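You operate a simulated robot arm through the tools that you are given. There is no shell and no other tool.

You run a simulated robot arm. Do the job below in one go: nothing can be reset, and whatever is moved stays where it is left.

Task
Put things in order on the small table. At the end: the pink honey jar stands where the clear juice bottle stood; the clear juice bottle stands where the yellow dust brush stood; the yellow dust brush stands where the brown dessert pot stood; the brown dessert pot stands on top of the green wiping block; whatever was shut is shut again. Leave all else as you found it, and nothing knocked over.

Only the result counts: the job must be done as asked and must still hold three seconds after the hand-in. Knocking over, shifting, dropping, spilling or breaking anything else fails it.

Robot
A 7-joint arm with a two-finger parallel gripper, fixed in place. Base frame: the origin is at the foot of the arm, x ahead of it, y to its left, z up; the work surface is at about z = 0. Lengths are in mm, angles in degrees, forces in N, time in s.
With the tool pointing down near the work surface it reaches from about 240 to 620 mm from the base axis. Its first joint turns from -66.0 to 66.0 degrees. Payload 2.6 kg.
The tool frame sits at the grasp point between the pads (the TCP): z along the fingers, y along the line on which they close. The tips reach 30 mm beyond it. Largest opening 94 mm; finger width 28, thickness 10; the body of the gripper, 50 by 96 mm, starts 55 mm behind the TCP.
Orientation is that of the tool frame in the base frame, as [roll, pitch, yaw] about the fixed x, y, z axes, in that order (R = Rz(yaw) Ry(pitch) Rx(roll)). With the fingers straight down and closing along the base's y, the tool's x points along the base's -x, its y along +y and its z along -z.

Tools
- The arm moves only by the tool send_rows. Its argument "targets" is a list of rows, each an object (a shift or turn left out is 0, a gripper value left out holds the last) with "travel": the shift along the base's x, y, z in m, a list of three; "turn": the turn, a rotation vector about the base's x, y, z in degrees, a list of three; "claw": the gripper command, from -1 (fully open) to 1 (shut), values between in proportion. In form: [{"travel": [tx, ty, tz], "turn": [rx, ry, rz], "claw": claw}, ...]. A call has 1 to 20 rows; each row shifts and turns the commanded pose from where the row before left it. Each row takes 0.2 s and may step no farther than 50 mm and 8.6 degrees from the row before; otherwise, or with a gripper value out of range, the whole call is refused. Where a pose cannot be reached the arm comes as near as it can. A force on the tool above 40 N (or 10 N above the force at the start of the call, whichever is more), or a blocked arm, ends the call early, and 0.2 s more pass. The fingers move at their own pace (about 72 mm/s each) and stop on an object; they squeeze with about 39 N. The grip force told is the motor's: it shows also when the fingers shut on nothing. Time passes only in rows, and 0.2 s behind the last, so rows that do not move let the fingers close. It gives the time, the measured TCP pose, the force on the tool (base axes), the opening and the grip force at its end, in the units of the frame above (readings bear some noise), with the torque about the TCP (base axes, N m) and any sound that the robot's microphone picked up.
- Cameras (640 x 400 px; columns grow to the right, rows downward): "scene" is fixed at [21.7, 422.1, 563.6]; the picture's right is [-0.88, -0.47, 0.00], its down [-0.26, 0.50, -0.83] and it looks along [0.39, -0.73, -0.56] (base axes); focal length 340 px, centre (320, 200). "wrist" rides on the gripper at [76, 14, -102] in the tool frame; the picture's right is [-0.18, 0.98, 0.00], its down [-0.75, -0.14, -0.64] and it looks along [-0.63, -0.12, 0.77] (tool axes); focal length 243 px, centre (320, 200). There is no depth. A picture from a camera that has moved, and an enlarged one, comes with that camera's place and axes in the base frame and with its lens.
- capture(camera): a new picture of that camera. It takes no simulated time.
- inspect(camera, box): a new picture of the part [left, top, right, bottom] of that camera's present view, enlarged. It takes no simulated time.
- finish_job(): hands the job in; it is judged then, once.

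Nothing tells you positions but the pictures and the camera data. Unless the task says otherwise, let go and move clear before handing in.

The tools are called after "Emit:" by a JSON object that holds its "method" and its "body". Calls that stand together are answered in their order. send_rows: Moves the arm, as the interface text tells. Its arguments: {"type":"object","properties":{"targets":{"type":"array","items":{"type":"object","properties":{"travel":{"type":"array","items":{"type":"number"}},"turn":{"type":"array","items":{"type":"number"}},"claw":{"type":"number"}}}}},"required":["targets"]} The other tools are called the same way: capture (camera) takes a picture; inspect (camera, box) takes an enlarged picture of a part of a camera's view; finish_job () hands the job in.

At the start:

```text
time_s: 0.0
tool_pos: [386.4, -50.7, 324.6]
orientation: [180.0, 0.1, 180.0]
force: [-0.5, 0.0, -0.3]
moment: [0.04, 0.01, 0.01]
opening: 94.0
finger_force: 0.1
```

scene: 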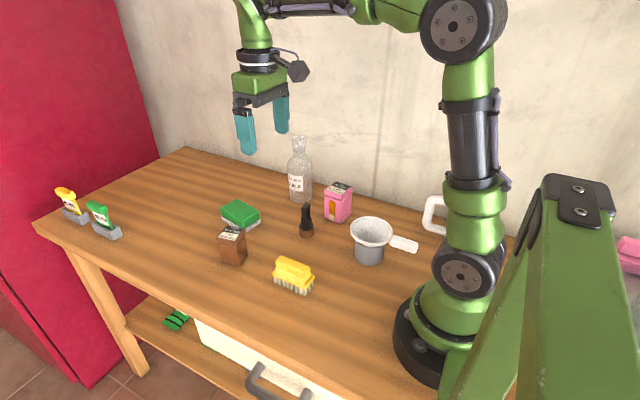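
wrist: 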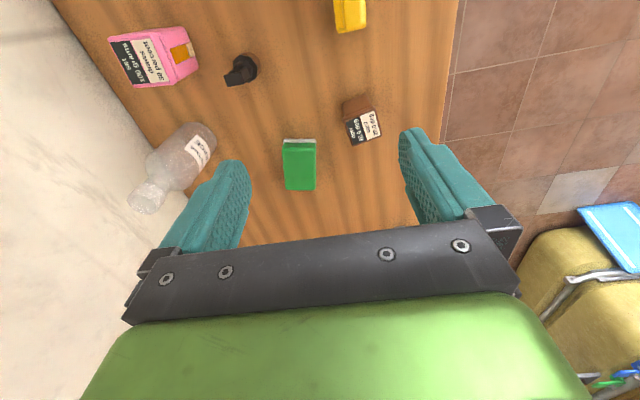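

I see a clear bottle, pink jar, brown pot, yellow brush and green block on the table, plus other items (black object, grey pot, bottles at the far end). I'll look closer before moving anything.

Emit:
{"method": "inspect", "body": {"camera": "scene", "box": [200, 120, 440, 300]}}

Emit:
{"method": "inspect", "body": {"camera": "wrist", "box": [80, 0, 480, 250]}}

Emit:
{"method": "inspect", "body": {"camera": "scene", "box": [30, 170, 350, 400]}}

```text
2.22 times, centred on (320, 210) of scene
camera zoom: at [21.7, 422.1, 563.6], right [-0.88, -0.47, 0.0], down [-0.26, 0.5, -0.83], along [0.39, -0.73, -0.56], focal length 756 px, centre (320, 178)
```

zoom: 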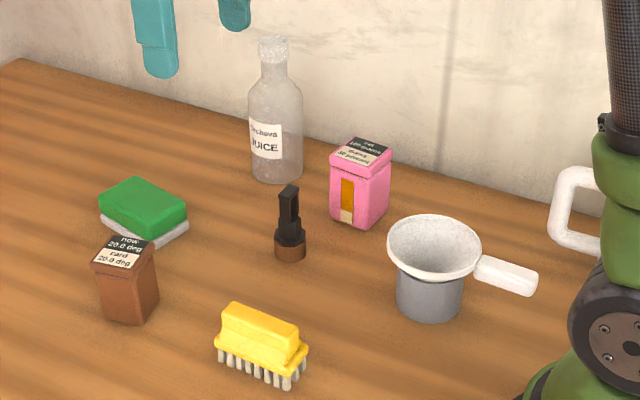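

```text
1.60 times, centred on (280, 125) of wrist
camera zoom: at [310.8, -35.0, 425.3], right [0.18, 0.98, 0.0], down [0.75, -0.14, 0.64], along [0.63, -0.12, -0.77], focal length 388 px, centre (384, 320)
```

zoom: 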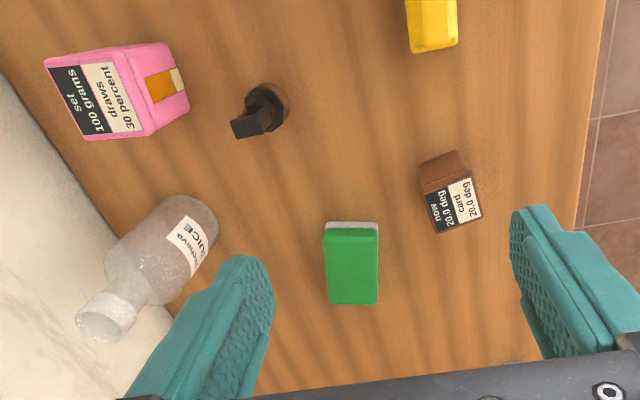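

```text
1.74 times, centred on (190, 285) of scene
camera zoom: at [21.7, 422.1, 563.6], right [-0.88, -0.47, 0.0], down [-0.26, 0.5, -0.83], along [0.39, -0.73, -0.56], focal length 592 px, centre (546, 52)
```

zoom: 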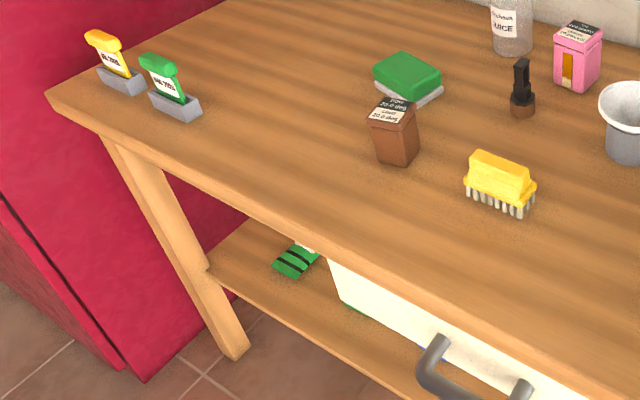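

The labels and tags might matter, so I'm enlarging them before planning.

Emit:
{"method": "inspect", "body": {"camera": "scene", "box": [45, 175, 135, 245]}}

Emit:
{"method": "inspect", "body": {"camera": "scene", "box": [205, 190, 275, 275]}}

Emit:
{"method": "inspect", "body": {"camera": "scene", "box": [275, 130, 365, 240]}}

Emit:
{"method": "inspect", "body": {"camera": "scene", "box": [260, 240, 330, 300]}}

Emit:
{"method": "inspect", "body": {"camera": "wrist", "box": [325, 80, 395, 160]}}

Emit:
{"method": "inspect", "body": {"camera": "wrist", "box": [90, 10, 270, 130]}}

Emit:
{"method": "inspect", "body": {"camera": "wrist", "box": [500, 190, 640, 400]}}

Emit:
{"method": "inspect", "body": {"camera": "scene", "box": [340, 180, 640, 400]}}

```text
5.71 times, centred on (90, 210) of scene
camera zoom: at [21.7, 422.1, 563.6], right [-0.88, -0.47, 0.0], down [-0.26, 0.5, -0.83], along [0.39, -0.73, -0.56], focal length 1945 px, centre (1634, 143)
```

zoom: 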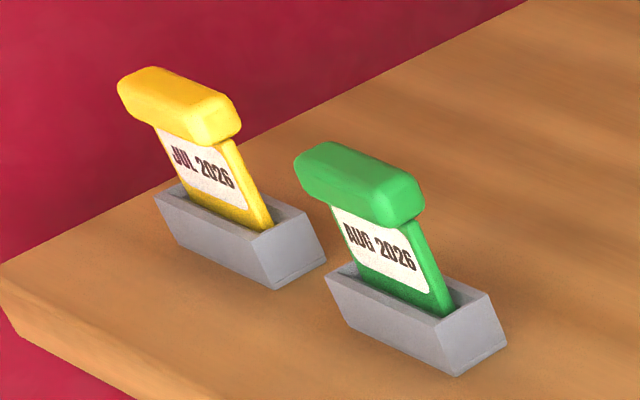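

```text
4.71 times, centred on (240, 232) of scene
camera zoom: at [21.7, 422.1, 563.6], right [-0.88, -0.47, 0.0], down [-0.26, 0.5, -0.83], along [0.39, -0.73, -0.56], focal length 1602 px, centre (696, 47)
```

zoom: 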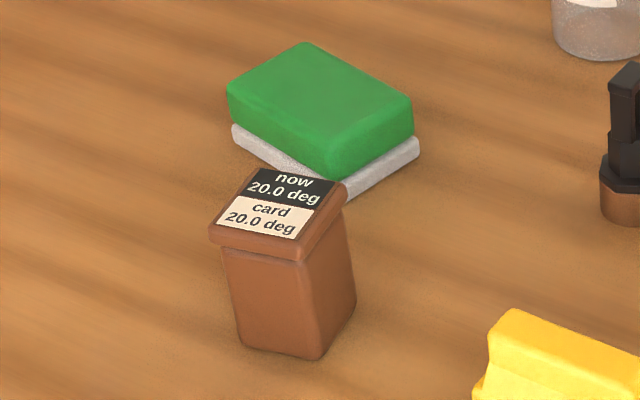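

```text
3.64 times, centred on (320, 185) of scene
camera zoom: at [21.7, 422.1, 563.6], right [-0.88, -0.47, 0.0], down [-0.26, 0.5, -0.83], along [0.39, -0.73, -0.56], focal length 1238 px, centre (320, 254)
```

zoom: 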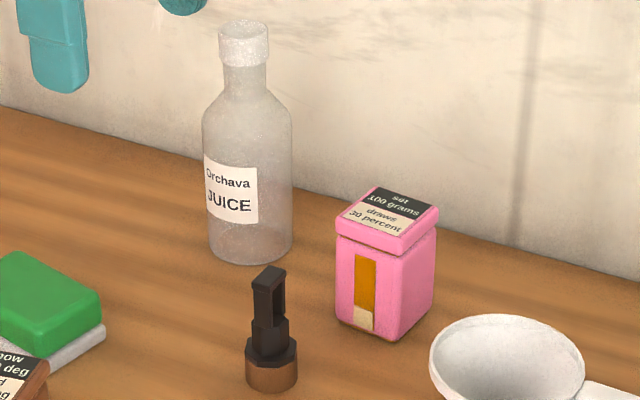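

```text
6.67 times, centred on (295, 270) of scene
camera zoom: at [21.7, 422.1, 563.6], right [-0.88, -0.47, 0.0], down [-0.26, 0.5, -0.83], along [0.39, -0.73, -0.56], focal length 2269 px, centre (487, -267)
```

zoom: 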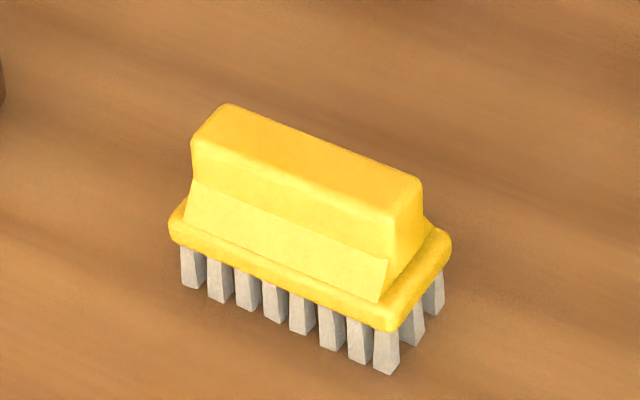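

```text
5.00 times, centred on (360, 120) of wrist
camera zoom: at [310.8, -35.0, 425.3], right [0.18, 0.98, 0.0], down [0.75, -0.14, 0.64], along [0.63, -0.12, -0.77], focal length 1213 px, centre (120, 600)
```

zoom: 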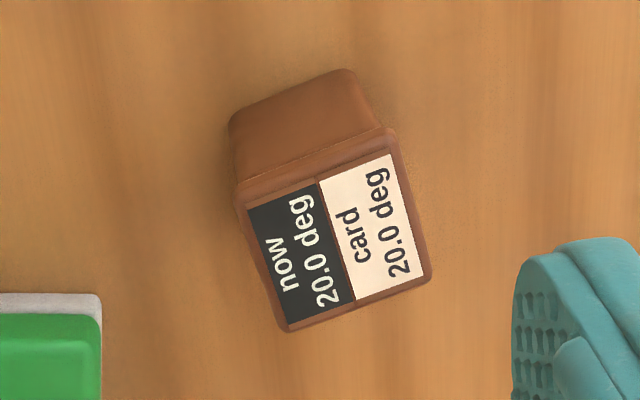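

```text
3.33 times, centred on (180, 70) of wrist
camera zoom: at [310.8, -35.0, 425.3], right [0.18, 0.98, 0.0], down [0.75, -0.14, 0.64], along [0.63, -0.12, -0.77], focal length 809 px, centre (787, 633)
```

zoom: 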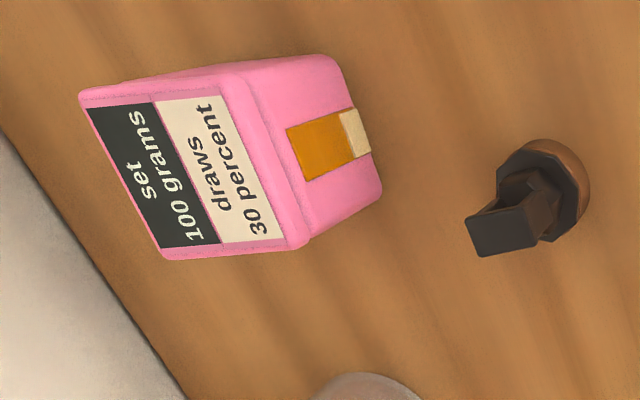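

```text
1.90 times, centred on (570, 295) of wrist
camera zoom: at [310.8, -35.0, 425.3], right [0.18, 0.98, 0.0], down [0.75, -0.14, 0.64], along [0.63, -0.12, -0.77], focal length 462 px, centre (-156, 19)
```

zoom: 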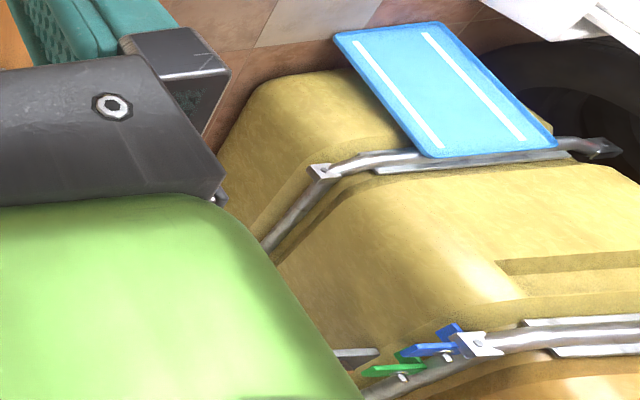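

```text
1.82 times, centred on (490, 290) of scene
camera zoom: at [21.7, 422.1, 563.6], right [-0.88, -0.47, 0.0], down [-0.26, 0.5, -0.83], along [0.39, -0.73, -0.56], focal length 619 px, centre (11, 36)
```

zoom: 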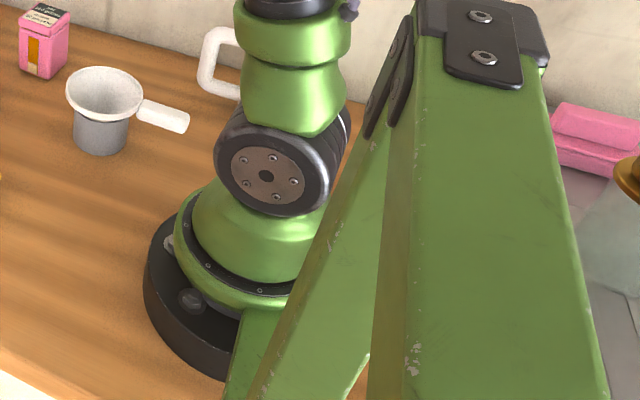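

Nothing needs opening: all the moves are on the tabletop, and the drawer and lids stay shut. The order will be pot → block, brush → pot's spot, bottle → brush's spot, jar → bottle's spot. My rough estimates are: pot (470,0), brush (310,2), bottle (476,-307), jar (334,-269) and block (550,-120). I'll move the wrist camera over the pot to measure it more precisely.

Emit:
{"method": "send_rows", "body": {"targets": [{"travel": [0.028, 0.017, -0.03]}, {"travel": [0.028, 0.017, -0.035]}, {"travel": [0.028, 0.017, -0.035]}, {"travel": [0, 0, -0.03]}, {"travel": [0, 0, 0]}, {"travel": [0, 0, 0]}]}}

Emit:
{"method": "capture", "body": {"camera": "wrist"}}

Emit:
{"method": "capture", "body": {"camera": "scene"}}

```text
time_s: 1.4
tool_pos: [470.3, -2.9, 193.2]
orientation: [180.0, 0.0, 180.0]
force: [0.0, 0.5, -0.7]
moment: [-0.03, 0.0, 0.01]
opening: 94.1
finger_force: 0.0
```

```text
taken
camera wrist: at [394.2, 13.2, 294.0], right [0.18, 0.98, 0.0], down [0.75, -0.14, 0.64], along [0.63, -0.12, -0.77], focal length 243 px, centre (320, 200)
```

wrist: 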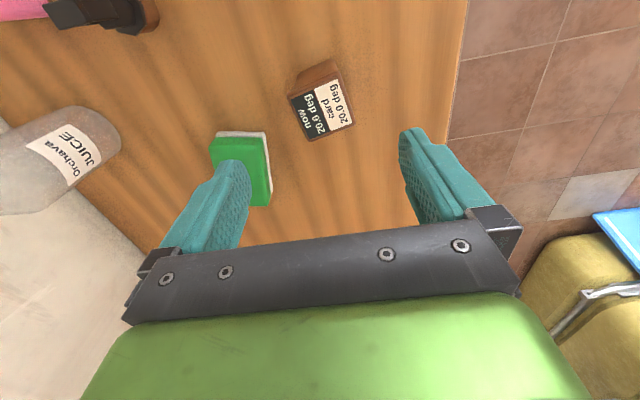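

```text
taken
```

scene: 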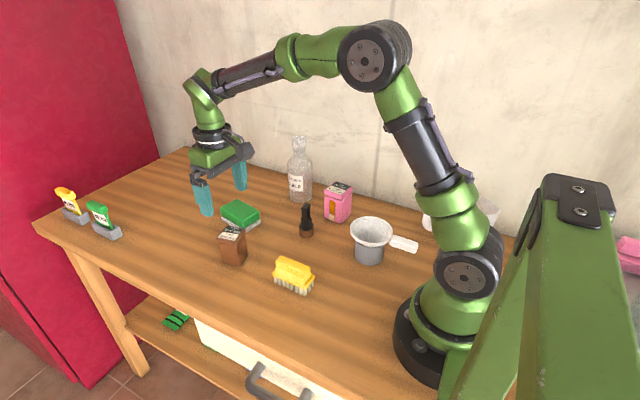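

The pot's label seems to have changed, so I'm zooming in on it.

Emit:
{"method": "inspect", "body": {"camera": "wrist", "box": [275, 45, 365, 150]}}

Emit:
{"method": "inspect", "body": {"camera": "scene", "box": [205, 190, 275, 275]}}

Emit:
{"method": "inspect", "body": {"camera": "wrist", "box": [180, 100, 300, 220]}}

Emit:
{"method": "inspect", "body": {"camera": "scene", "box": [310, 170, 370, 230]}}

```text
3.81 times, centred on (320, 98) of wrist
camera zoom: at [394.2, 13.2, 294.0], right [0.18, 0.98, 0.0], down [0.75, -0.14, 0.64], along [0.63, -0.12, -0.77], focal length 924 px, centre (320, 590)
```

zoom: 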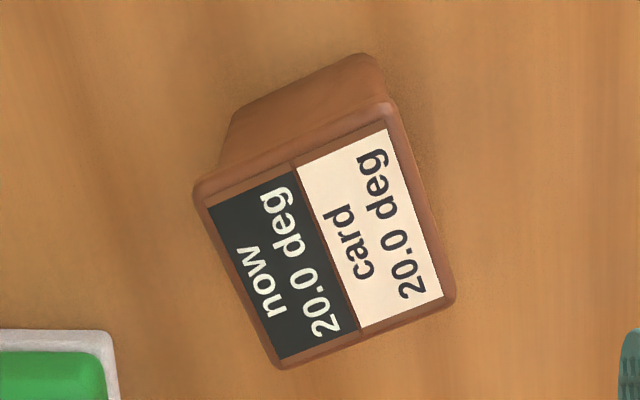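

```text
4.71 times, centred on (240, 232) of scene
camera zoom: at [21.7, 422.1, 563.6], right [-0.88, -0.47, 0.0], down [-0.26, 0.5, -0.83], along [0.39, -0.73, -0.56], focal length 1602 px, centre (696, 47)
```

zoom: 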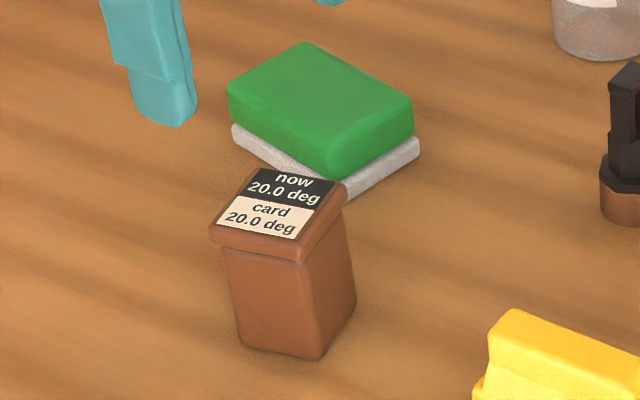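

```text
3.33 times, centred on (240, 160) of wrist
camera zoom: at [394.2, 13.2, 294.0], right [0.18, 0.98, 0.0], down [0.75, -0.14, 0.64], along [0.63, -0.12, -0.77], focal length 809 px, centre (587, 333)
```

zoom: 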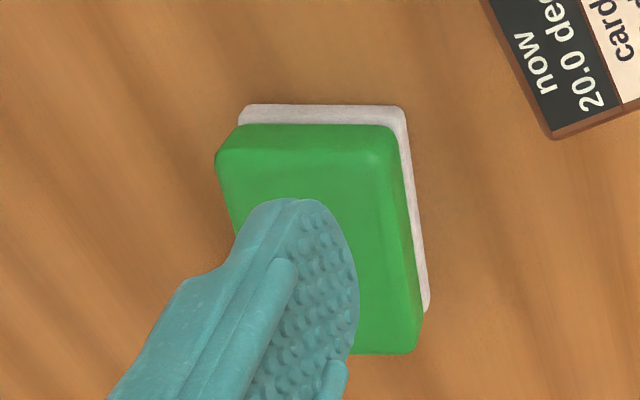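

```text
6.67 times, centred on (340, 200) of scene
camera zoom: at [21.7, 422.1, 563.6], right [-0.88, -0.47, 0.0], down [-0.26, 0.5, -0.83], along [0.39, -0.73, -0.56], focal length 2269 px, centre (187, 200)
```

zoom: 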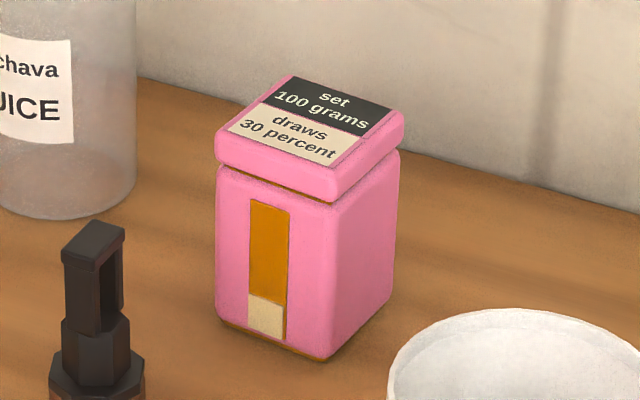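

The label still reads 20.0. The pot's lid centre comes out at about (471.5, 1), top z≈78, turned about 11.5° about z. I'll rotate the gripper to match, then check the pose readings.

Emit:
{"method": "send_rows", "body": {"targets": [{"travel": [0, 0, 0], "turn": [0, 0, 4]}, {"travel": [0, 0, 0], "turn": [0, 0, 4]}, {"travel": [0, 0, 0], "turn": [0, 0, 3.5]}, {"travel": [0, 0, 0]}, {"travel": [0, 0, 0]}]}}

Emit:
{"method": "send_rows", "body": {"targets": [{"travel": [0, 0, 0]}]}}

Emit:
{"method": "capture", "body": {"camera": "wrist"}}

```text
time_s: 2.6
tool_pos: [469.7, -0.3, 193.7]
orientation: [-180.0, 0.0, -168.5]
force: [0.1, 0.8, -0.2]
moment: [0.05, 0.0, 0.02]
opening: 94.1
finger_force: 0.0
```

```text
time_s: 3.0
tool_pos: [469.0, -2.0, 193.8]
orientation: [-180.0, 0.0, -168.5]
force: [0.2, 0.5, 0.3]
moment: [0.02, 0.02, -0.01]
opening: 93.9
finger_force: 0.0
```

```text
taken
camera wrist: at [393.1, -1.3, 295.5], right [-0.02, 1.0, 0.0], down [0.77, 0.01, 0.64], along [0.64, 0.01, -0.77], focal length 243 px, centre (320, 200)
```

wrist: 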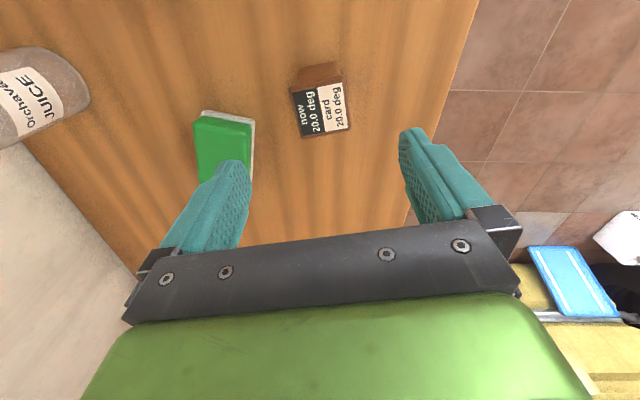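

Emit:
{"method": "inspect", "body": {"camera": "wrist", "box": [275, 45, 365, 150]}}

Emit:
{"method": "inspect", "body": {"camera": "wrist", "box": [180, 100, 260, 200]}}

```text
3.81 times, centred on (320, 98) of wrist
camera zoom: at [393.1, -1.3, 295.5], right [-0.02, 1.0, 0.0], down [0.77, 0.01, 0.64], along [0.64, 0.01, -0.77], focal length 924 px, centre (320, 590)
```

zoom: 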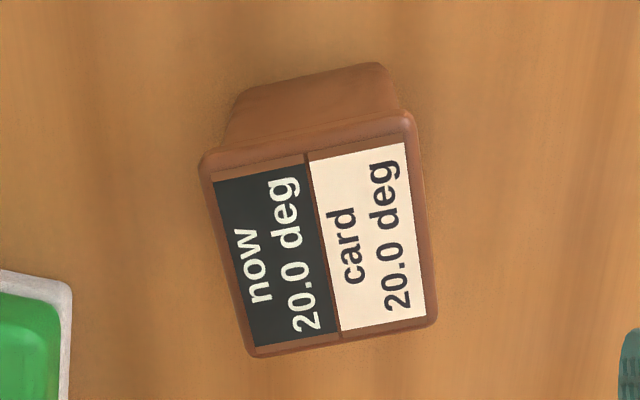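

```text
4.00 times, centred on (220, 150) of wrist
camera zoom: at [393.1, -1.3, 295.5], right [-0.02, 1.0, 0.0], down [0.77, 0.01, 0.64], along [0.64, 0.01, -0.77], focal length 970 px, centre (720, 400)
```

zoom: 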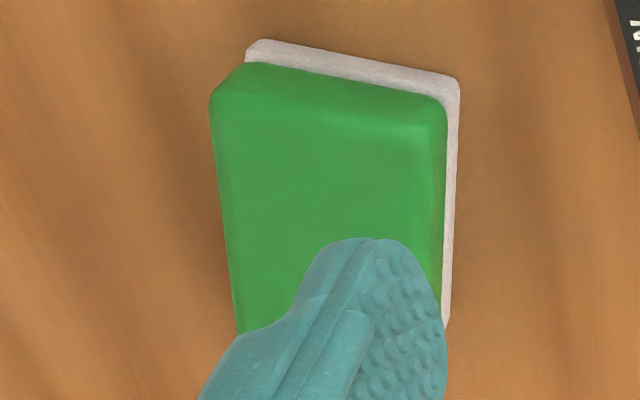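

The two views agree: pot centre (471, 1), top ≈80 mm, yaw ≈11.7°. I'll descend with the fingers open to TCP z≈55, then close.

Emit:
{"method": "send_rows", "body": {"targets": [{"travel": [0.0006, 0.0007, -0.03], "claw": -1}, {"travel": [0, 0, -0.03]}, {"travel": [0, 0, -0.03]}, {"travel": [0, 0, -0.025]}, {"travel": [0, 0, -0.0246]}, {"travel": [0, 0, 0]}, {"travel": [0, 0, 0]}]}}

Emit:
{"method": "capture", "body": {"camera": "wrist"}}

Emit:
{"method": "inspect", "body": {"camera": "scene", "box": [160, 150, 320, 290]}}

```text
time_s: 4.6
tool_pos: [468.6, 1.4, 57.0]
orientation: [-180.0, 0.0, -168.5]
force: [0.6, 0.6, 0.0]
moment: [-0.02, 0.0, 0.01]
opening: 94.0
finger_force: 0.1
```

```text
taken
camera wrist: at [392.0, 1.2, 157.8], right [-0.02, 1.0, 0.0], down [0.77, 0.01, 0.64], along [0.64, 0.01, -0.77], focal length 243 px, centre (320, 200)
```

wrist: 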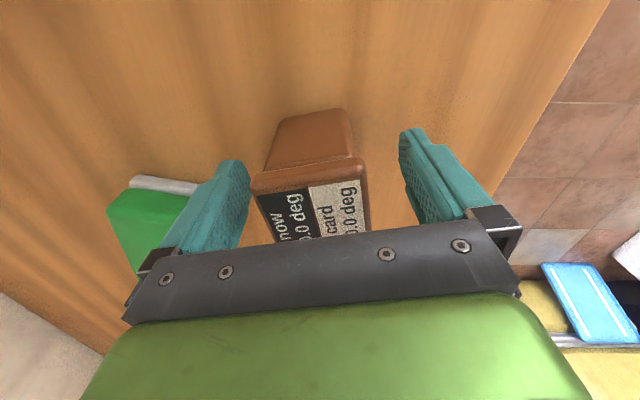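

```text
2.86 times, centred on (240, 220) of scene
camera zoom: at [21.7, 422.1, 563.6], right [-0.88, -0.47, 0.0], down [-0.26, 0.5, -0.83], along [0.39, -0.73, -0.56], focal length 972 px, centre (549, 143)
```

zoom: 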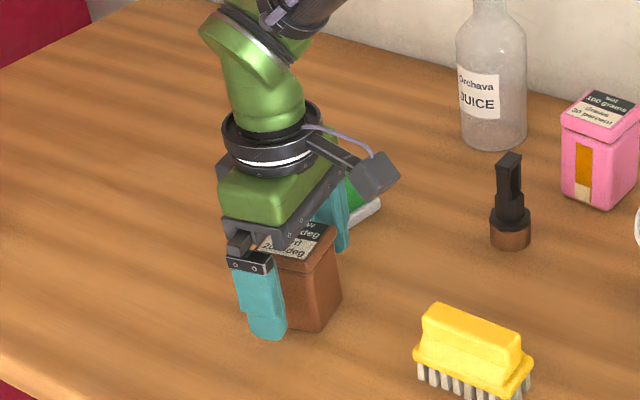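

The pot sits centred between the fingers. Closing now.

Emit:
{"method": "send_rows", "body": {"targets": [{"claw": 1}, {"claw": 1}, {"claw": 1}, {"claw": 1}]}}

Emit:
{"method": "capture", "body": {"camera": "wrist"}}

```text
time_s: 5.6
tool_pos: [467.3, 2.1, 56.6]
orientation: [180.0, 0.0, -168.5]
force: [-0.3, -0.8, 0.8]
moment: [0.0, -0.02, 0.01]
opening: 54.0
finger_force: 39.3
```

```text
taken
camera wrist: at [392.0, 1.1, 158.0], right [-0.02, 1.0, 0.0], down [0.77, 0.01, 0.64], along [0.64, 0.01, -0.77], focal length 243 px, centre (320, 200)
```

wrist: 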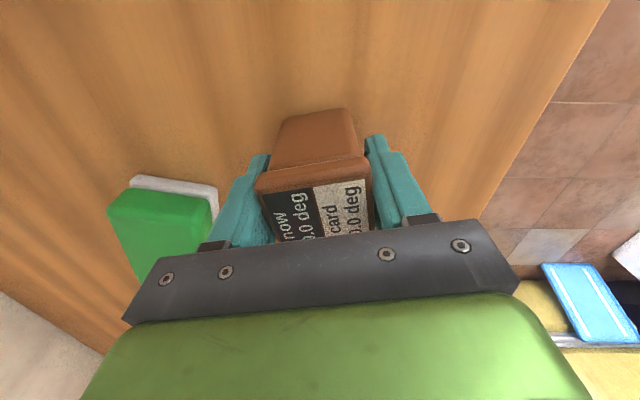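

Gripped at 54 mm. I'll lift a little and check that the pot comes up with its lid.

Emit:
{"method": "send_rows", "body": {"targets": [{"travel": [0, 0, 0.01]}, {"travel": [0, 0, 0.01]}, {"travel": [0, 0, 0]}, {"travel": [0, 0, 0]}]}}

Emit:
{"method": "inspect", "body": {"camera": "scene", "box": [190, 170, 290, 280]}}

Emit:
{"method": "capture", "body": {"camera": "wrist"}}

```text
time_s: 6.6
tool_pos: [471.7, 0.8, 76.9]
orientation: [-180.0, 0.0, -168.5]
force: [0.5, -0.1, -2.7]
moment: [0.0, -0.01, 0.01]
opening: 54.1
finger_force: 38.8
```

```text
3.64 times, centred on (240, 225) of scene
camera zoom: at [21.7, 422.1, 563.6], right [-0.88, -0.47, 0.0], down [-0.26, 0.5, -0.83], along [0.39, -0.73, -0.56], focal length 1238 px, centre (611, 109)
```

zoom: 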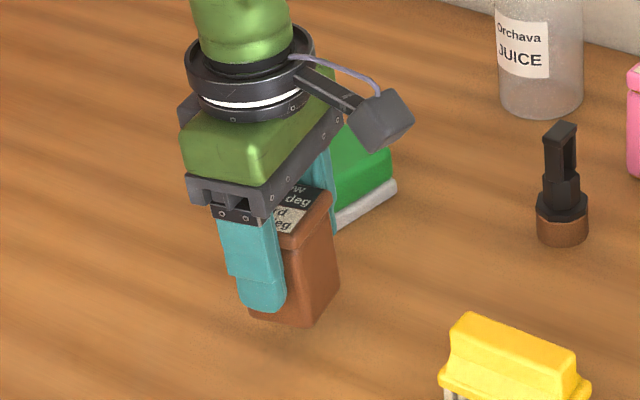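

```text
taken
camera wrist: at [394.4, 1.3, 177.5], right [-0.02, 1.0, 0.0], down [0.77, 0.01, 0.64], along [0.64, 0.01, -0.77], focal length 243 px, centre (320, 200)
```

wrist: 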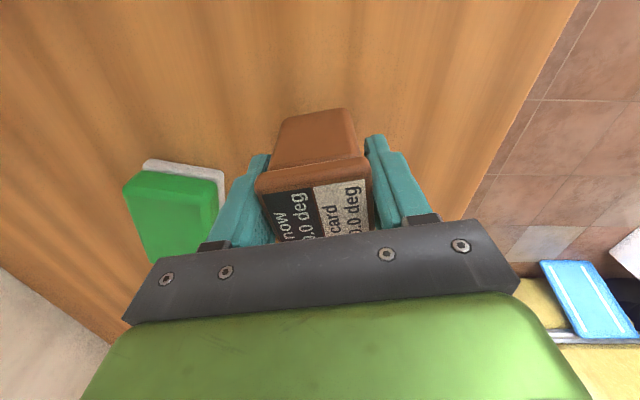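

The whole pot lifts cleanly (about 2.7 N). I'll raise it and measure the green block with the wrist camera.

Emit:
{"method": "send_rows", "body": {"targets": [{"travel": [0, 0, 0.03]}, {"travel": [0, -0.015, 0.035]}, {"travel": [0, -0.02, 0.03]}, {"travel": [0, -0.02, 0.02]}, {"travel": [0, -0.015, 0]}, {"travel": [0, 0, 0]}, {"travel": [0, 0, 0]}]}}

Emit:
{"method": "capture", "body": {"camera": "wrist"}}

Emit:
{"method": "inspect", "body": {"camera": "scene", "box": [190, 170, 290, 280]}}

```text
time_s: 8.2
tool_pos: [470.6, -70.7, 189.2]
orientation: [-180.0, 0.0, -168.5]
force: [0.1, -0.2, -1.2]
moment: [0.0, 0.01, 0.05]
opening: 53.9
finger_force: 39.2
```

```text
taken
camera wrist: at [394.1, -70.8, 290.7], right [-0.02, 1.0, 0.0], down [0.77, 0.01, 0.64], along [0.64, 0.01, -0.77], focal length 243 px, centre (320, 200)
```

wrist: 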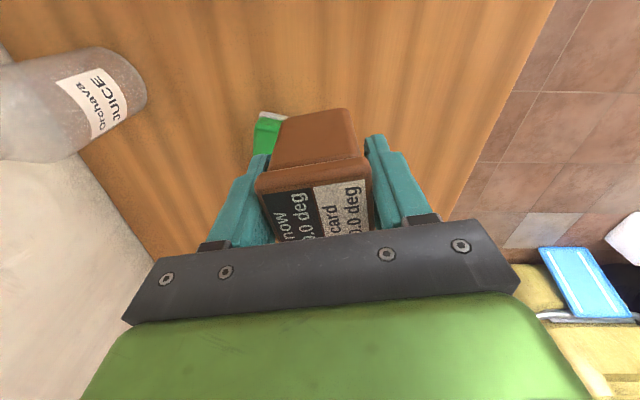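

```text
3.64 times, centred on (240, 225) of scene
camera zoom: at [21.7, 422.1, 563.6], right [-0.88, -0.47, 0.0], down [-0.26, 0.5, -0.83], along [0.39, -0.73, -0.56], focal length 1238 px, centre (611, 109)
```

zoom: 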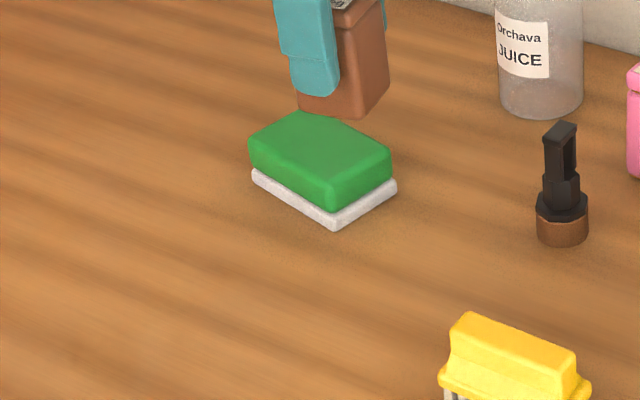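

From the wrist views the block centre comes out near (549.5, -117.5), yaw ≈ -10.5°, about 93×58 mm and 33–35 mm high. I'll carry the pot above it, turning it to line up with the block.

Emit:
{"method": "send_rows", "body": {"targets": [{"travel": [0.02, -0.0125, 0], "turn": [0, 0, -5.5]}, {"travel": [0.02, -0.012, -0.01], "turn": [0, 0, -5.5]}, {"travel": [0.02, -0.012, -0.01], "turn": [0, 0, -5.5]}, {"travel": [0.0185, -0.012, -0.01], "turn": [0, 0, -5.5]}, {"travel": [0, 0, -0.01]}, {"travel": [0, 0, 0]}, {"travel": [0, 0, 0]}]}}

Emit:
{"method": "capture", "body": {"camera": "wrist"}}

Emit:
{"method": "inspect", "body": {"camera": "scene", "box": [190, 130, 290, 240]}}

```text
time_s: 9.8
tool_pos: [548.8, -118.2, 150.1]
orientation: [-179.9, 0.0, 169.5]
force: [1.0, 0.2, -1.6]
moment: [-0.01, 0.04, -0.02]
opening: 54.1
finger_force: 39.6
```

```text
taken
camera wrist: at [477.4, -89.2, 251.3], right [0.36, 0.93, 0.0], down [0.72, -0.28, 0.64], along [0.6, -0.23, -0.77], focal length 243 px, centre (320, 200)
```

wrist: 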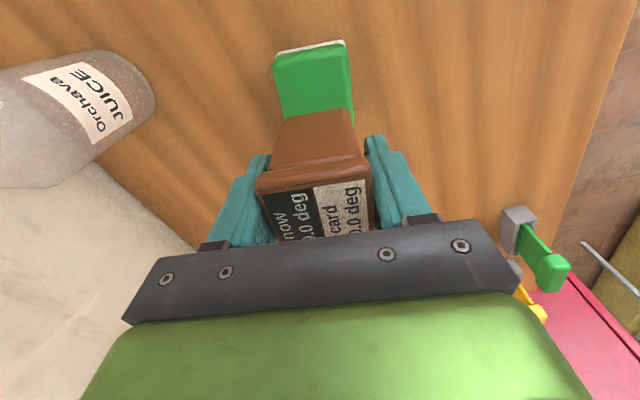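

```text
3.64 times, centred on (240, 185) of scene
camera zoom: at [21.7, 422.1, 563.6], right [-0.88, -0.47, 0.0], down [-0.26, 0.5, -0.83], along [0.39, -0.73, -0.56], focal length 1238 px, centre (611, 254)
```

zoom: 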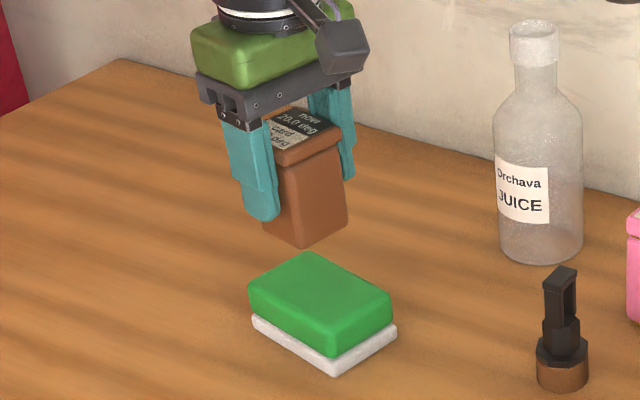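

The block's near edge falls where predicted in the wrist view, so the pot is aligned. I'll descend to just above expected contact (TCP ≈ 90).

Emit:
{"method": "send_rows", "body": {"targets": [{"travel": [0, 0, -0.02]}, {"travel": [0, 0, -0.02]}, {"travel": [0, 0, -0.01]}, {"travel": [0, 0, -0.004]}, {"travel": [0, 0, 0]}, {"travel": [0, 0, 0]}]}}

Emit:
{"method": "inspect", "body": {"camera": "scene", "box": [190, 150, 290, 250]}}

```text
time_s: 11.2
tool_pos: [551.5, -119.0, 100.7]
orientation: [-180.0, 0.7, 169.5]
force: [-2.4, -0.3, 33.6]
moment: [0.0, -0.02, -0.07]
opening: 54.0
finger_force: 39.2
```

```text
4.00 times, centred on (240, 200) of scene
camera zoom: at [21.5, 422.1, 563.6], right [-0.88, -0.47, 0.0], down [-0.26, 0.5, -0.83], along [0.39, -0.73, -0.56], focal length 1362 px, centre (640, 200)
```

zoom: 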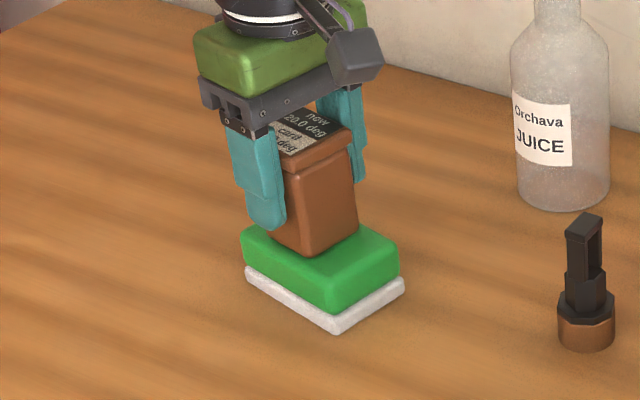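

Contact came earlier than expected (the block is taller, about 45 mm) and it is pressing at 33 N. I'll ease up to relieve the force before releasing.

Emit:
{"method": "send_rows", "body": {"targets": [{"travel": [0, 0, 0.002]}, {"travel": [0, 0, 0.002]}, {"travel": [0, 0, 0]}, {"travel": [0, 0, 0]}]}}

```text
time_s: 12.2
tool_pos: [549.7, -118.5, 100.2]
orientation: [-180.0, 0.2, 169.5]
force: [4.5, -3.0, 15.4]
moment: [-0.17, -0.63, -0.02]
opening: 53.9
finger_force: 38.7
```

Emit:
{"method": "send_rows", "body": {"targets": [{"travel": [0, 0, 0.001]}, {"travel": [0, 0, 0.0005]}, {"travel": [0, 0, 0]}, {"travel": [0, 0, 0]}]}}

Emit:
{"method": "inspect", "body": {"camera": "scene", "box": [190, 150, 290, 250]}}

Emit:
{"method": "capture", "body": {"camera": "wrist"}}

```text
time_s: 13.2
tool_pos: [546.9, -115.7, 100.9]
orientation: [179.9, -0.2, 169.5]
force: [0.2, -0.6, 4.2]
moment: [-0.02, -0.14, 0.01]
opening: 54.0
finger_force: 38.9
```

```text
4.00 times, centred on (240, 200) of scene
camera zoom: at [21.6, 422.1, 563.6], right [-0.88, -0.47, 0.0], down [-0.26, 0.5, -0.83], along [0.39, -0.73, -0.56], focal length 1362 px, centre (640, 200)
```

zoom: 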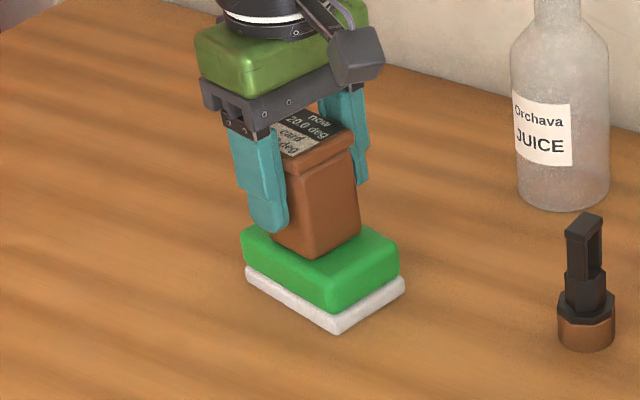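

```text
taken
camera wrist: at [476.4, -88.4, 201.7], right [0.36, 0.93, 0.0], down [0.72, -0.28, 0.64], along [0.6, -0.23, -0.77], focal length 243 px, centre (320, 200)
```

wrist: 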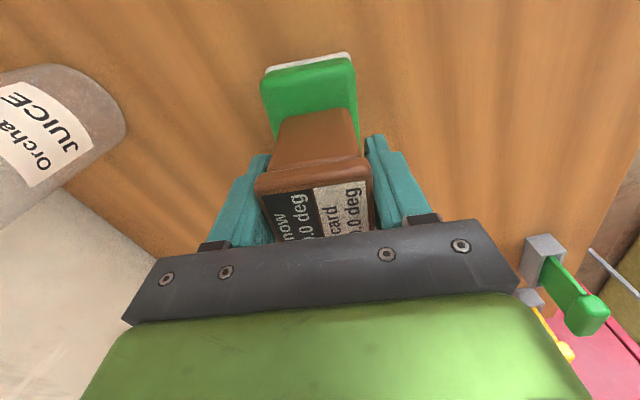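

The force is down to about the pot's weight and it sits centred on the block. Releasing, then rising straight up.

Emit:
{"method": "send_rows", "body": {"targets": [{"claw": 0.0}, {"claw": -0.3}, {"claw": -0.6}, {"claw": -1}, {"claw": -1}]}}

Emit:
{"method": "send_rows", "body": {"targets": [{"travel": [0, 0, 0.01]}, {"travel": [0, 0, 0.02]}, {"travel": [0, 0, 0.03]}, {"travel": [0, 0, 0.035]}, {"travel": [0, 0, 0.03]}, {"travel": [0, 0, 0]}]}}

Emit:
{"method": "capture", "body": {"camera": "wrist"}}

Emit:
{"method": "inspect", "body": {"camera": "scene", "box": [190, 150, 290, 250]}}

```text
time_s: 14.4
tool_pos: [548.2, -117.6, 99.7]
orientation: [-179.9, -0.1, 169.5]
force: [-0.4, -0.1, -0.6]
moment: [-0.01, 0.01, 0.03]
opening: 93.8
finger_force: 0.1
```

```text
time_s: 15.8
tool_pos: [547.4, -116.4, 225.5]
orientation: [-180.0, 0.0, 169.5]
force: [-0.5, -0.5, 0.3]
moment: [-0.01, 0.05, 0.01]
opening: 93.8
finger_force: 0.2
```

```text
taken
camera wrist: at [477.0, -87.5, 327.3], right [0.36, 0.93, 0.0], down [0.72, -0.28, 0.64], along [0.6, -0.23, -0.77], focal length 243 px, centre (320, 200)
```

wrist: 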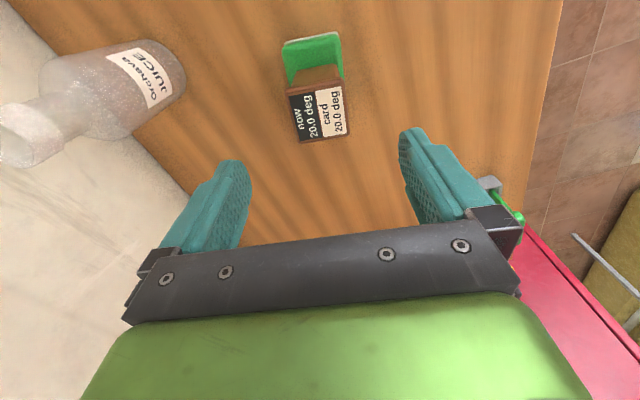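

```text
4.00 times, centred on (240, 200) of scene
camera zoom: at [21.7, 422.1, 563.6], right [-0.88, -0.47, 0.0], down [-0.26, 0.5, -0.83], along [0.39, -0.73, -0.56], focal length 1362 px, centre (640, 200)
```

zoom: 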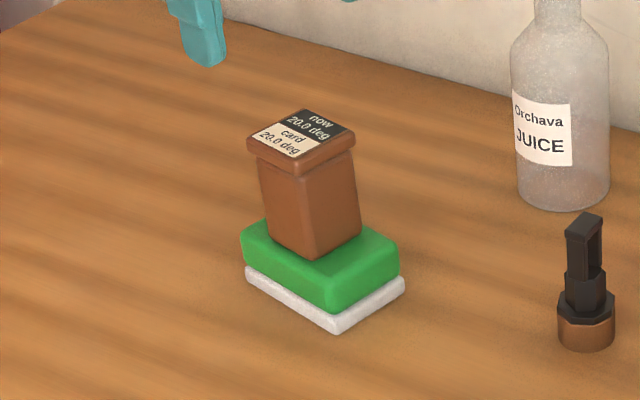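

The pot is standing on the block and the block hasn't moved. Next I'll move above the brush to measure it.

Emit:
{"method": "send_rows", "body": {"targets": [{"travel": [-0.03, 0.015, 0], "turn": [0, 0, 2]}, {"travel": [-0.03, 0.015, 0], "turn": [0, 0, 2]}, {"travel": [-0.03, 0.015, 0], "turn": [0, 0, 2]}, {"travel": [-0.03, 0.015, 0], "turn": [0, 0, 2]}, {"travel": [-0.03, 0.015, -0.01], "turn": [0, 0, 2.5]}, {"travel": [-0.03, 0.015, -0.01]}, {"travel": [-0.03, 0.015, -0.01]}, {"travel": [-0.03, 0.015, -0.01]}, {"travel": [0, 0, 0]}, {"travel": [0, 0, 0]}]}}

Emit:
{"method": "capture", "body": {"camera": "wrist"}}

Emit:
{"method": "inspect", "body": {"camera": "wrist", "box": [265, 20, 375, 150]}}

```text
time_s: 18.0
tool_pos: [307.6, 1.9, 185.8]
orientation: [179.9, 0.0, 179.9]
force: [0.6, -0.6, -0.2]
moment: [0.03, 0.01, 0.03]
opening: 93.9
finger_force: 0.0
```

```text
taken
camera wrist: at [231.8, 17.0, 287.0], right [0.18, 0.98, 0.0], down [0.75, -0.14, 0.64], along [0.63, -0.12, -0.77], focal length 243 px, centre (320, 200)
```

wrist: 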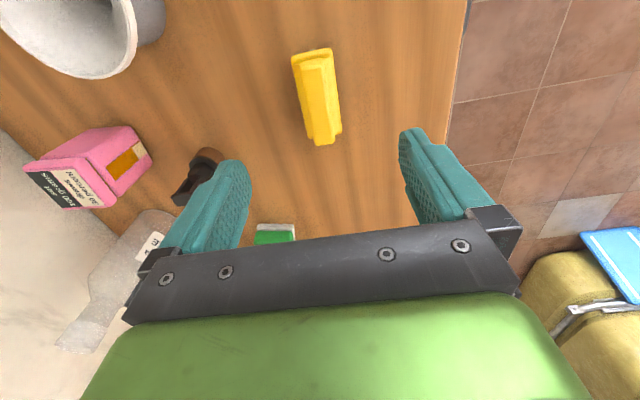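

```text
3.08 times, centred on (320, 85) of wrist
camera zoom: at [231.8, 17.0, 287.0], right [0.18, 0.98, 0.0], down [0.75, -0.14, 0.64], along [0.63, -0.12, -0.77], focal length 746 px, centre (320, 554)
```

zoom: 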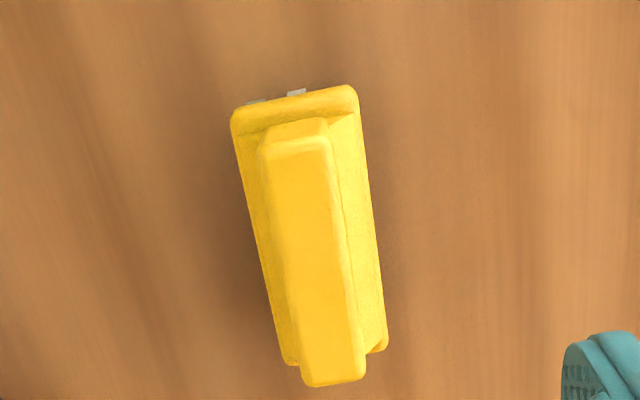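

The brush is at about (311.5, 1.7), aligned with x, flange about 82×37 mm. I'll descend to TCP z≈36 with the fingers on either side, then close on it.

Emit:
{"method": "send_rows", "body": {"targets": [{"travel": [0.002, -0.0008, -0.03], "claw": -1}, {"travel": [0, 0, -0.03]}, {"travel": [0, 0, -0.03]}, {"travel": [0, 0, -0.03]}, {"travel": [0, 0, -0.02]}, {"travel": [0, 0, -0.01]}, {"travel": [0, 0, 0]}, {"travel": [0, 0, 0]}]}}

Emit:
{"method": "capture", "body": {"camera": "wrist"}}

Emit:
{"method": "inspect", "body": {"camera": "scene", "box": [220, 170, 380, 310]}}

```text
time_s: 19.8
tool_pos: [311.7, 2.4, 33.2]
orientation: [-180.0, 0.0, -180.0]
force: [0.5, -0.5, -0.5]
moment: [-0.02, -0.01, 0.03]
opening: 94.2
finger_force: 0.0
```

```text
taken
camera wrist: at [237.2, 17.3, 136.1], right [0.18, 0.98, 0.0], down [0.75, -0.14, 0.64], along [0.63, -0.12, -0.77], focal length 243 px, centre (320, 200)
```

wrist: 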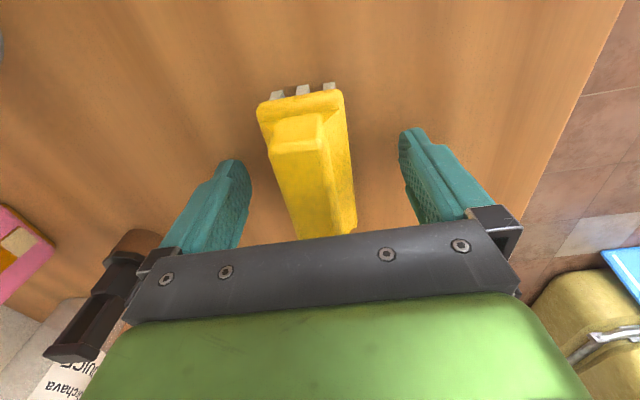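

```text
2.86 times, centred on (300, 240) of scene
camera zoom: at [21.7, 422.1, 563.6], right [-0.88, -0.47, 0.0], down [-0.26, 0.5, -0.83], along [0.39, -0.73, -0.56], focal length 972 px, centre (377, 86)
```

zoom: 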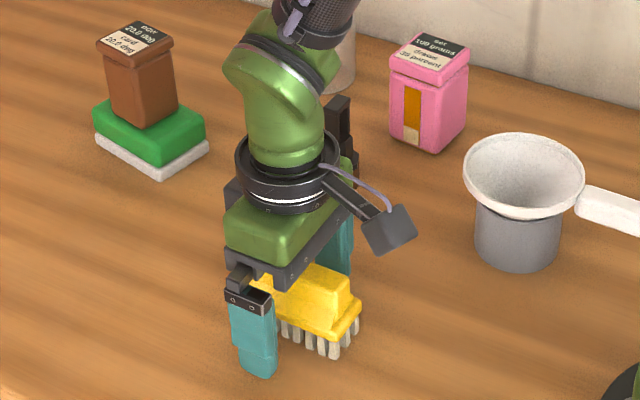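

Emit:
{"method": "send_rows", "body": {"targets": [{"claw": 1}, {"claw": 1}, {"claw": 1}, {"claw": 1}, {"claw": 1}]}}

Emit:
{"method": "capture", "body": {"camera": "wrist"}}

```text
time_s: 21.0
tool_pos: [314.0, 1.7, 37.2]
orientation: [180.0, 0.3, 179.9]
force: [-5.9, 0.2, 34.0]
moment: [0.04, 0.72, 0.04]
opening: 39.6
finger_force: 39.0
```

```text
taken
camera wrist: at [238.1, 17.3, 137.7], right [0.19, 0.98, 0.0], down [0.75, -0.14, 0.65], along [0.63, -0.12, -0.76], focal length 243 px, centre (320, 200)
```

wrist: 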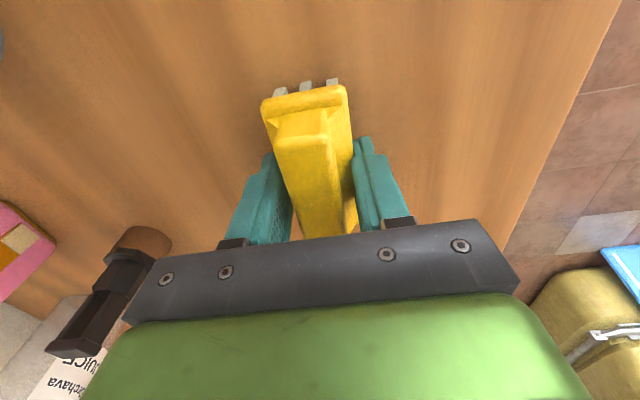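

The grip produced an upward push of about 34 N, as the fingers seem to have ridden on a slanted edge. I'll lift gently and see how the brush behaves.

Emit:
{"method": "send_rows", "body": {"targets": [{"travel": [0, 0, 0.003]}, {"travel": [0, 0, 0.004]}, {"travel": [0, 0, 0.006]}, {"travel": [0, 0, 0.007]}, {"travel": [0, 0, 0]}, {"travel": [0, 0, 0]}]}}

Emit:
{"method": "capture", "body": {"camera": "wrist"}}

Emit:
{"method": "inspect", "body": {"camera": "scene", "box": [240, 200, 340, 310]}}

```text
time_s: 22.4
tool_pos: [312.1, 2.4, 55.5]
orientation: [180.0, 0.0, 180.0]
force: [0.4, -0.3, -1.7]
moment: [0.0, -0.01, 0.01]
opening: 39.1
finger_force: 39.1
```

```text
taken
camera wrist: at [236.0, 17.9, 156.8], right [0.18, 0.98, 0.0], down [0.75, -0.14, 0.64], along [0.63, -0.12, -0.77], focal length 243 px, centre (320, 200)
```

wrist: 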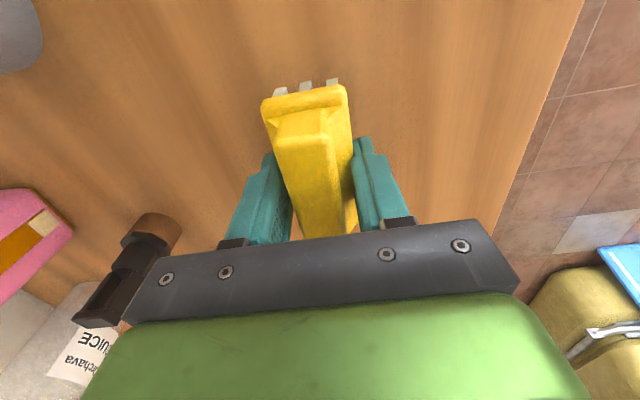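

```text
3.64 times, centred on (290, 255) of scene
camera zoom: at [21.7, 422.1, 563.6], right [-0.88, -0.47, 0.0], down [-0.26, 0.5, -0.83], along [0.39, -0.73, -0.56], focal length 1238 px, centre (429, 0)
```

zoom: 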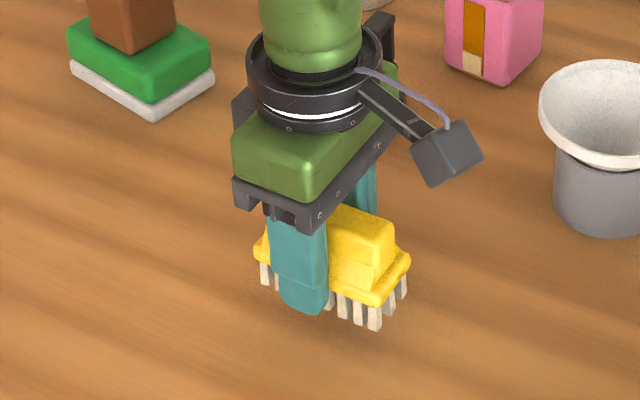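

The brush is held upright and level. I'll carry it to the pot's old spot at (471.5, 1).

Emit:
{"method": "send_rows", "body": {"targets": [{"travel": [0, 0, 0.025]}, {"travel": [0.01, 0, 0.02]}, {"travel": [0.025, -0.0002, 0]}, {"travel": [0.025, -0.0001, 0]}, {"travel": [0.025, -0.0001, 0]}, {"travel": [0.025, -0.0001, 0]}, {"travel": [0.025, -0.0001, 0]}, {"travel": [0.025, -0.0001, 0]}, {"travel": [0, 0, -0.02]}, {"travel": [0, 0, -0.02]}, {"travel": [0, 0, -0.015]}, {"travel": [0, 0, 0]}, {"travel": [0, 0, 0]}]}}

Emit:
{"method": "capture", "body": {"camera": "wrist"}}

Emit:
{"method": "inspect", "body": {"camera": "scene", "box": [180, 170, 300, 290]}}

```text
time_s: 25.2
tool_pos: [471.2, 2.2, 46.4]
orientation: [179.9, 0.0, 179.9]
force: [0.8, -0.1, -1.9]
moment: [0.02, 0.02, 0.0]
opening: 39.3
finger_force: 39.0
```

```text
taken
camera wrist: at [396.0, 17.3, 146.8], right [0.18, 0.98, 0.0], down [0.75, -0.14, 0.64], along [0.63, -0.12, -0.77], focal length 243 px, centre (320, 200)
```

wrist: 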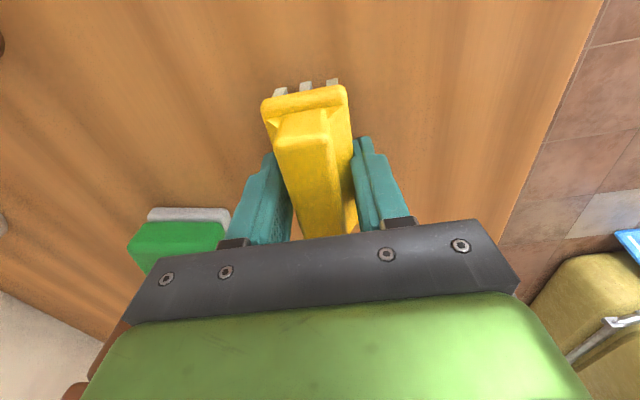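

```text
3.33 times, centred on (240, 230) of scene
camera zoom: at [21.7, 422.1, 563.6], right [-0.88, -0.47, 0.0], down [-0.26, 0.5, -0.83], along [0.39, -0.73, -0.56], focal length 1135 px, centre (587, 100)
```

zoom: 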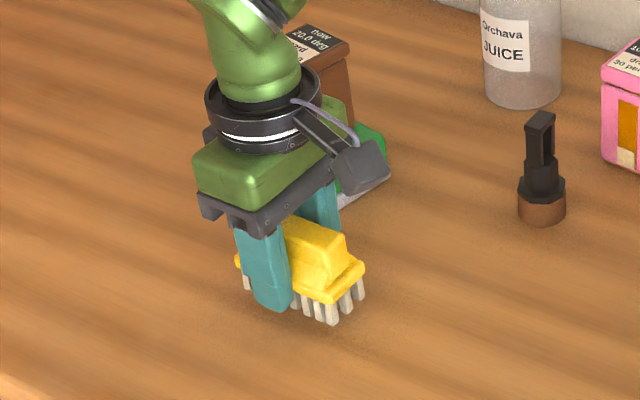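

Emit:
{"method": "send_rows", "body": {"targets": [{"travel": [0, 0, -0.003]}, {"travel": [0, 0, -0.003]}, {"travel": [0, 0, -0.001]}, {"travel": [0, 0, 0]}, {"travel": [0, 0, 0]}]}}

```text
time_s: 26.4
tool_pos: [471.4, 2.6, 39.7]
orientation: [180.0, 0.0, 180.0]
force: [-0.2, 0.5, -1.1]
moment: [0.0, -0.01, -0.01]
opening: 39.0
finger_force: 39.0
```

Emit:
{"method": "send_rows", "body": {"targets": [{"travel": [0, 0, -0.001]}, {"travel": [0, 0, -0.001]}, {"travel": [0, 0, 0]}, {"travel": [0, 0, 0]}]}}

Emit:
{"method": "inspect", "body": {"camera": "scene", "box": [200, 210, 280, 280]}}

```text
time_s: 27.4
tool_pos: [471.4, 2.2, 36.6]
orientation: [179.9, 0.1, -180.0]
force: [-0.7, 1.8, 5.2]
moment: [0.08, -0.16, 0.03]
opening: 39.2
finger_force: 39.4
```

```text
5.71 times, centred on (240, 245) of scene
camera zoom: at [21.6, 422.1, 563.6], right [-0.88, -0.47, 0.0], down [-0.26, 0.5, -0.83], along [0.39, -0.73, -0.56], focal length 1945 px, centre (777, -57)
```

zoom: 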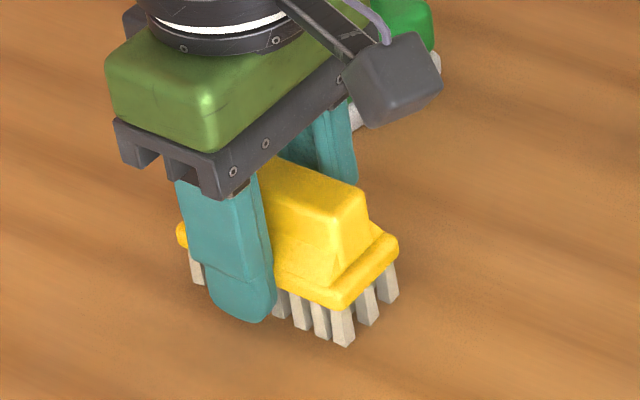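

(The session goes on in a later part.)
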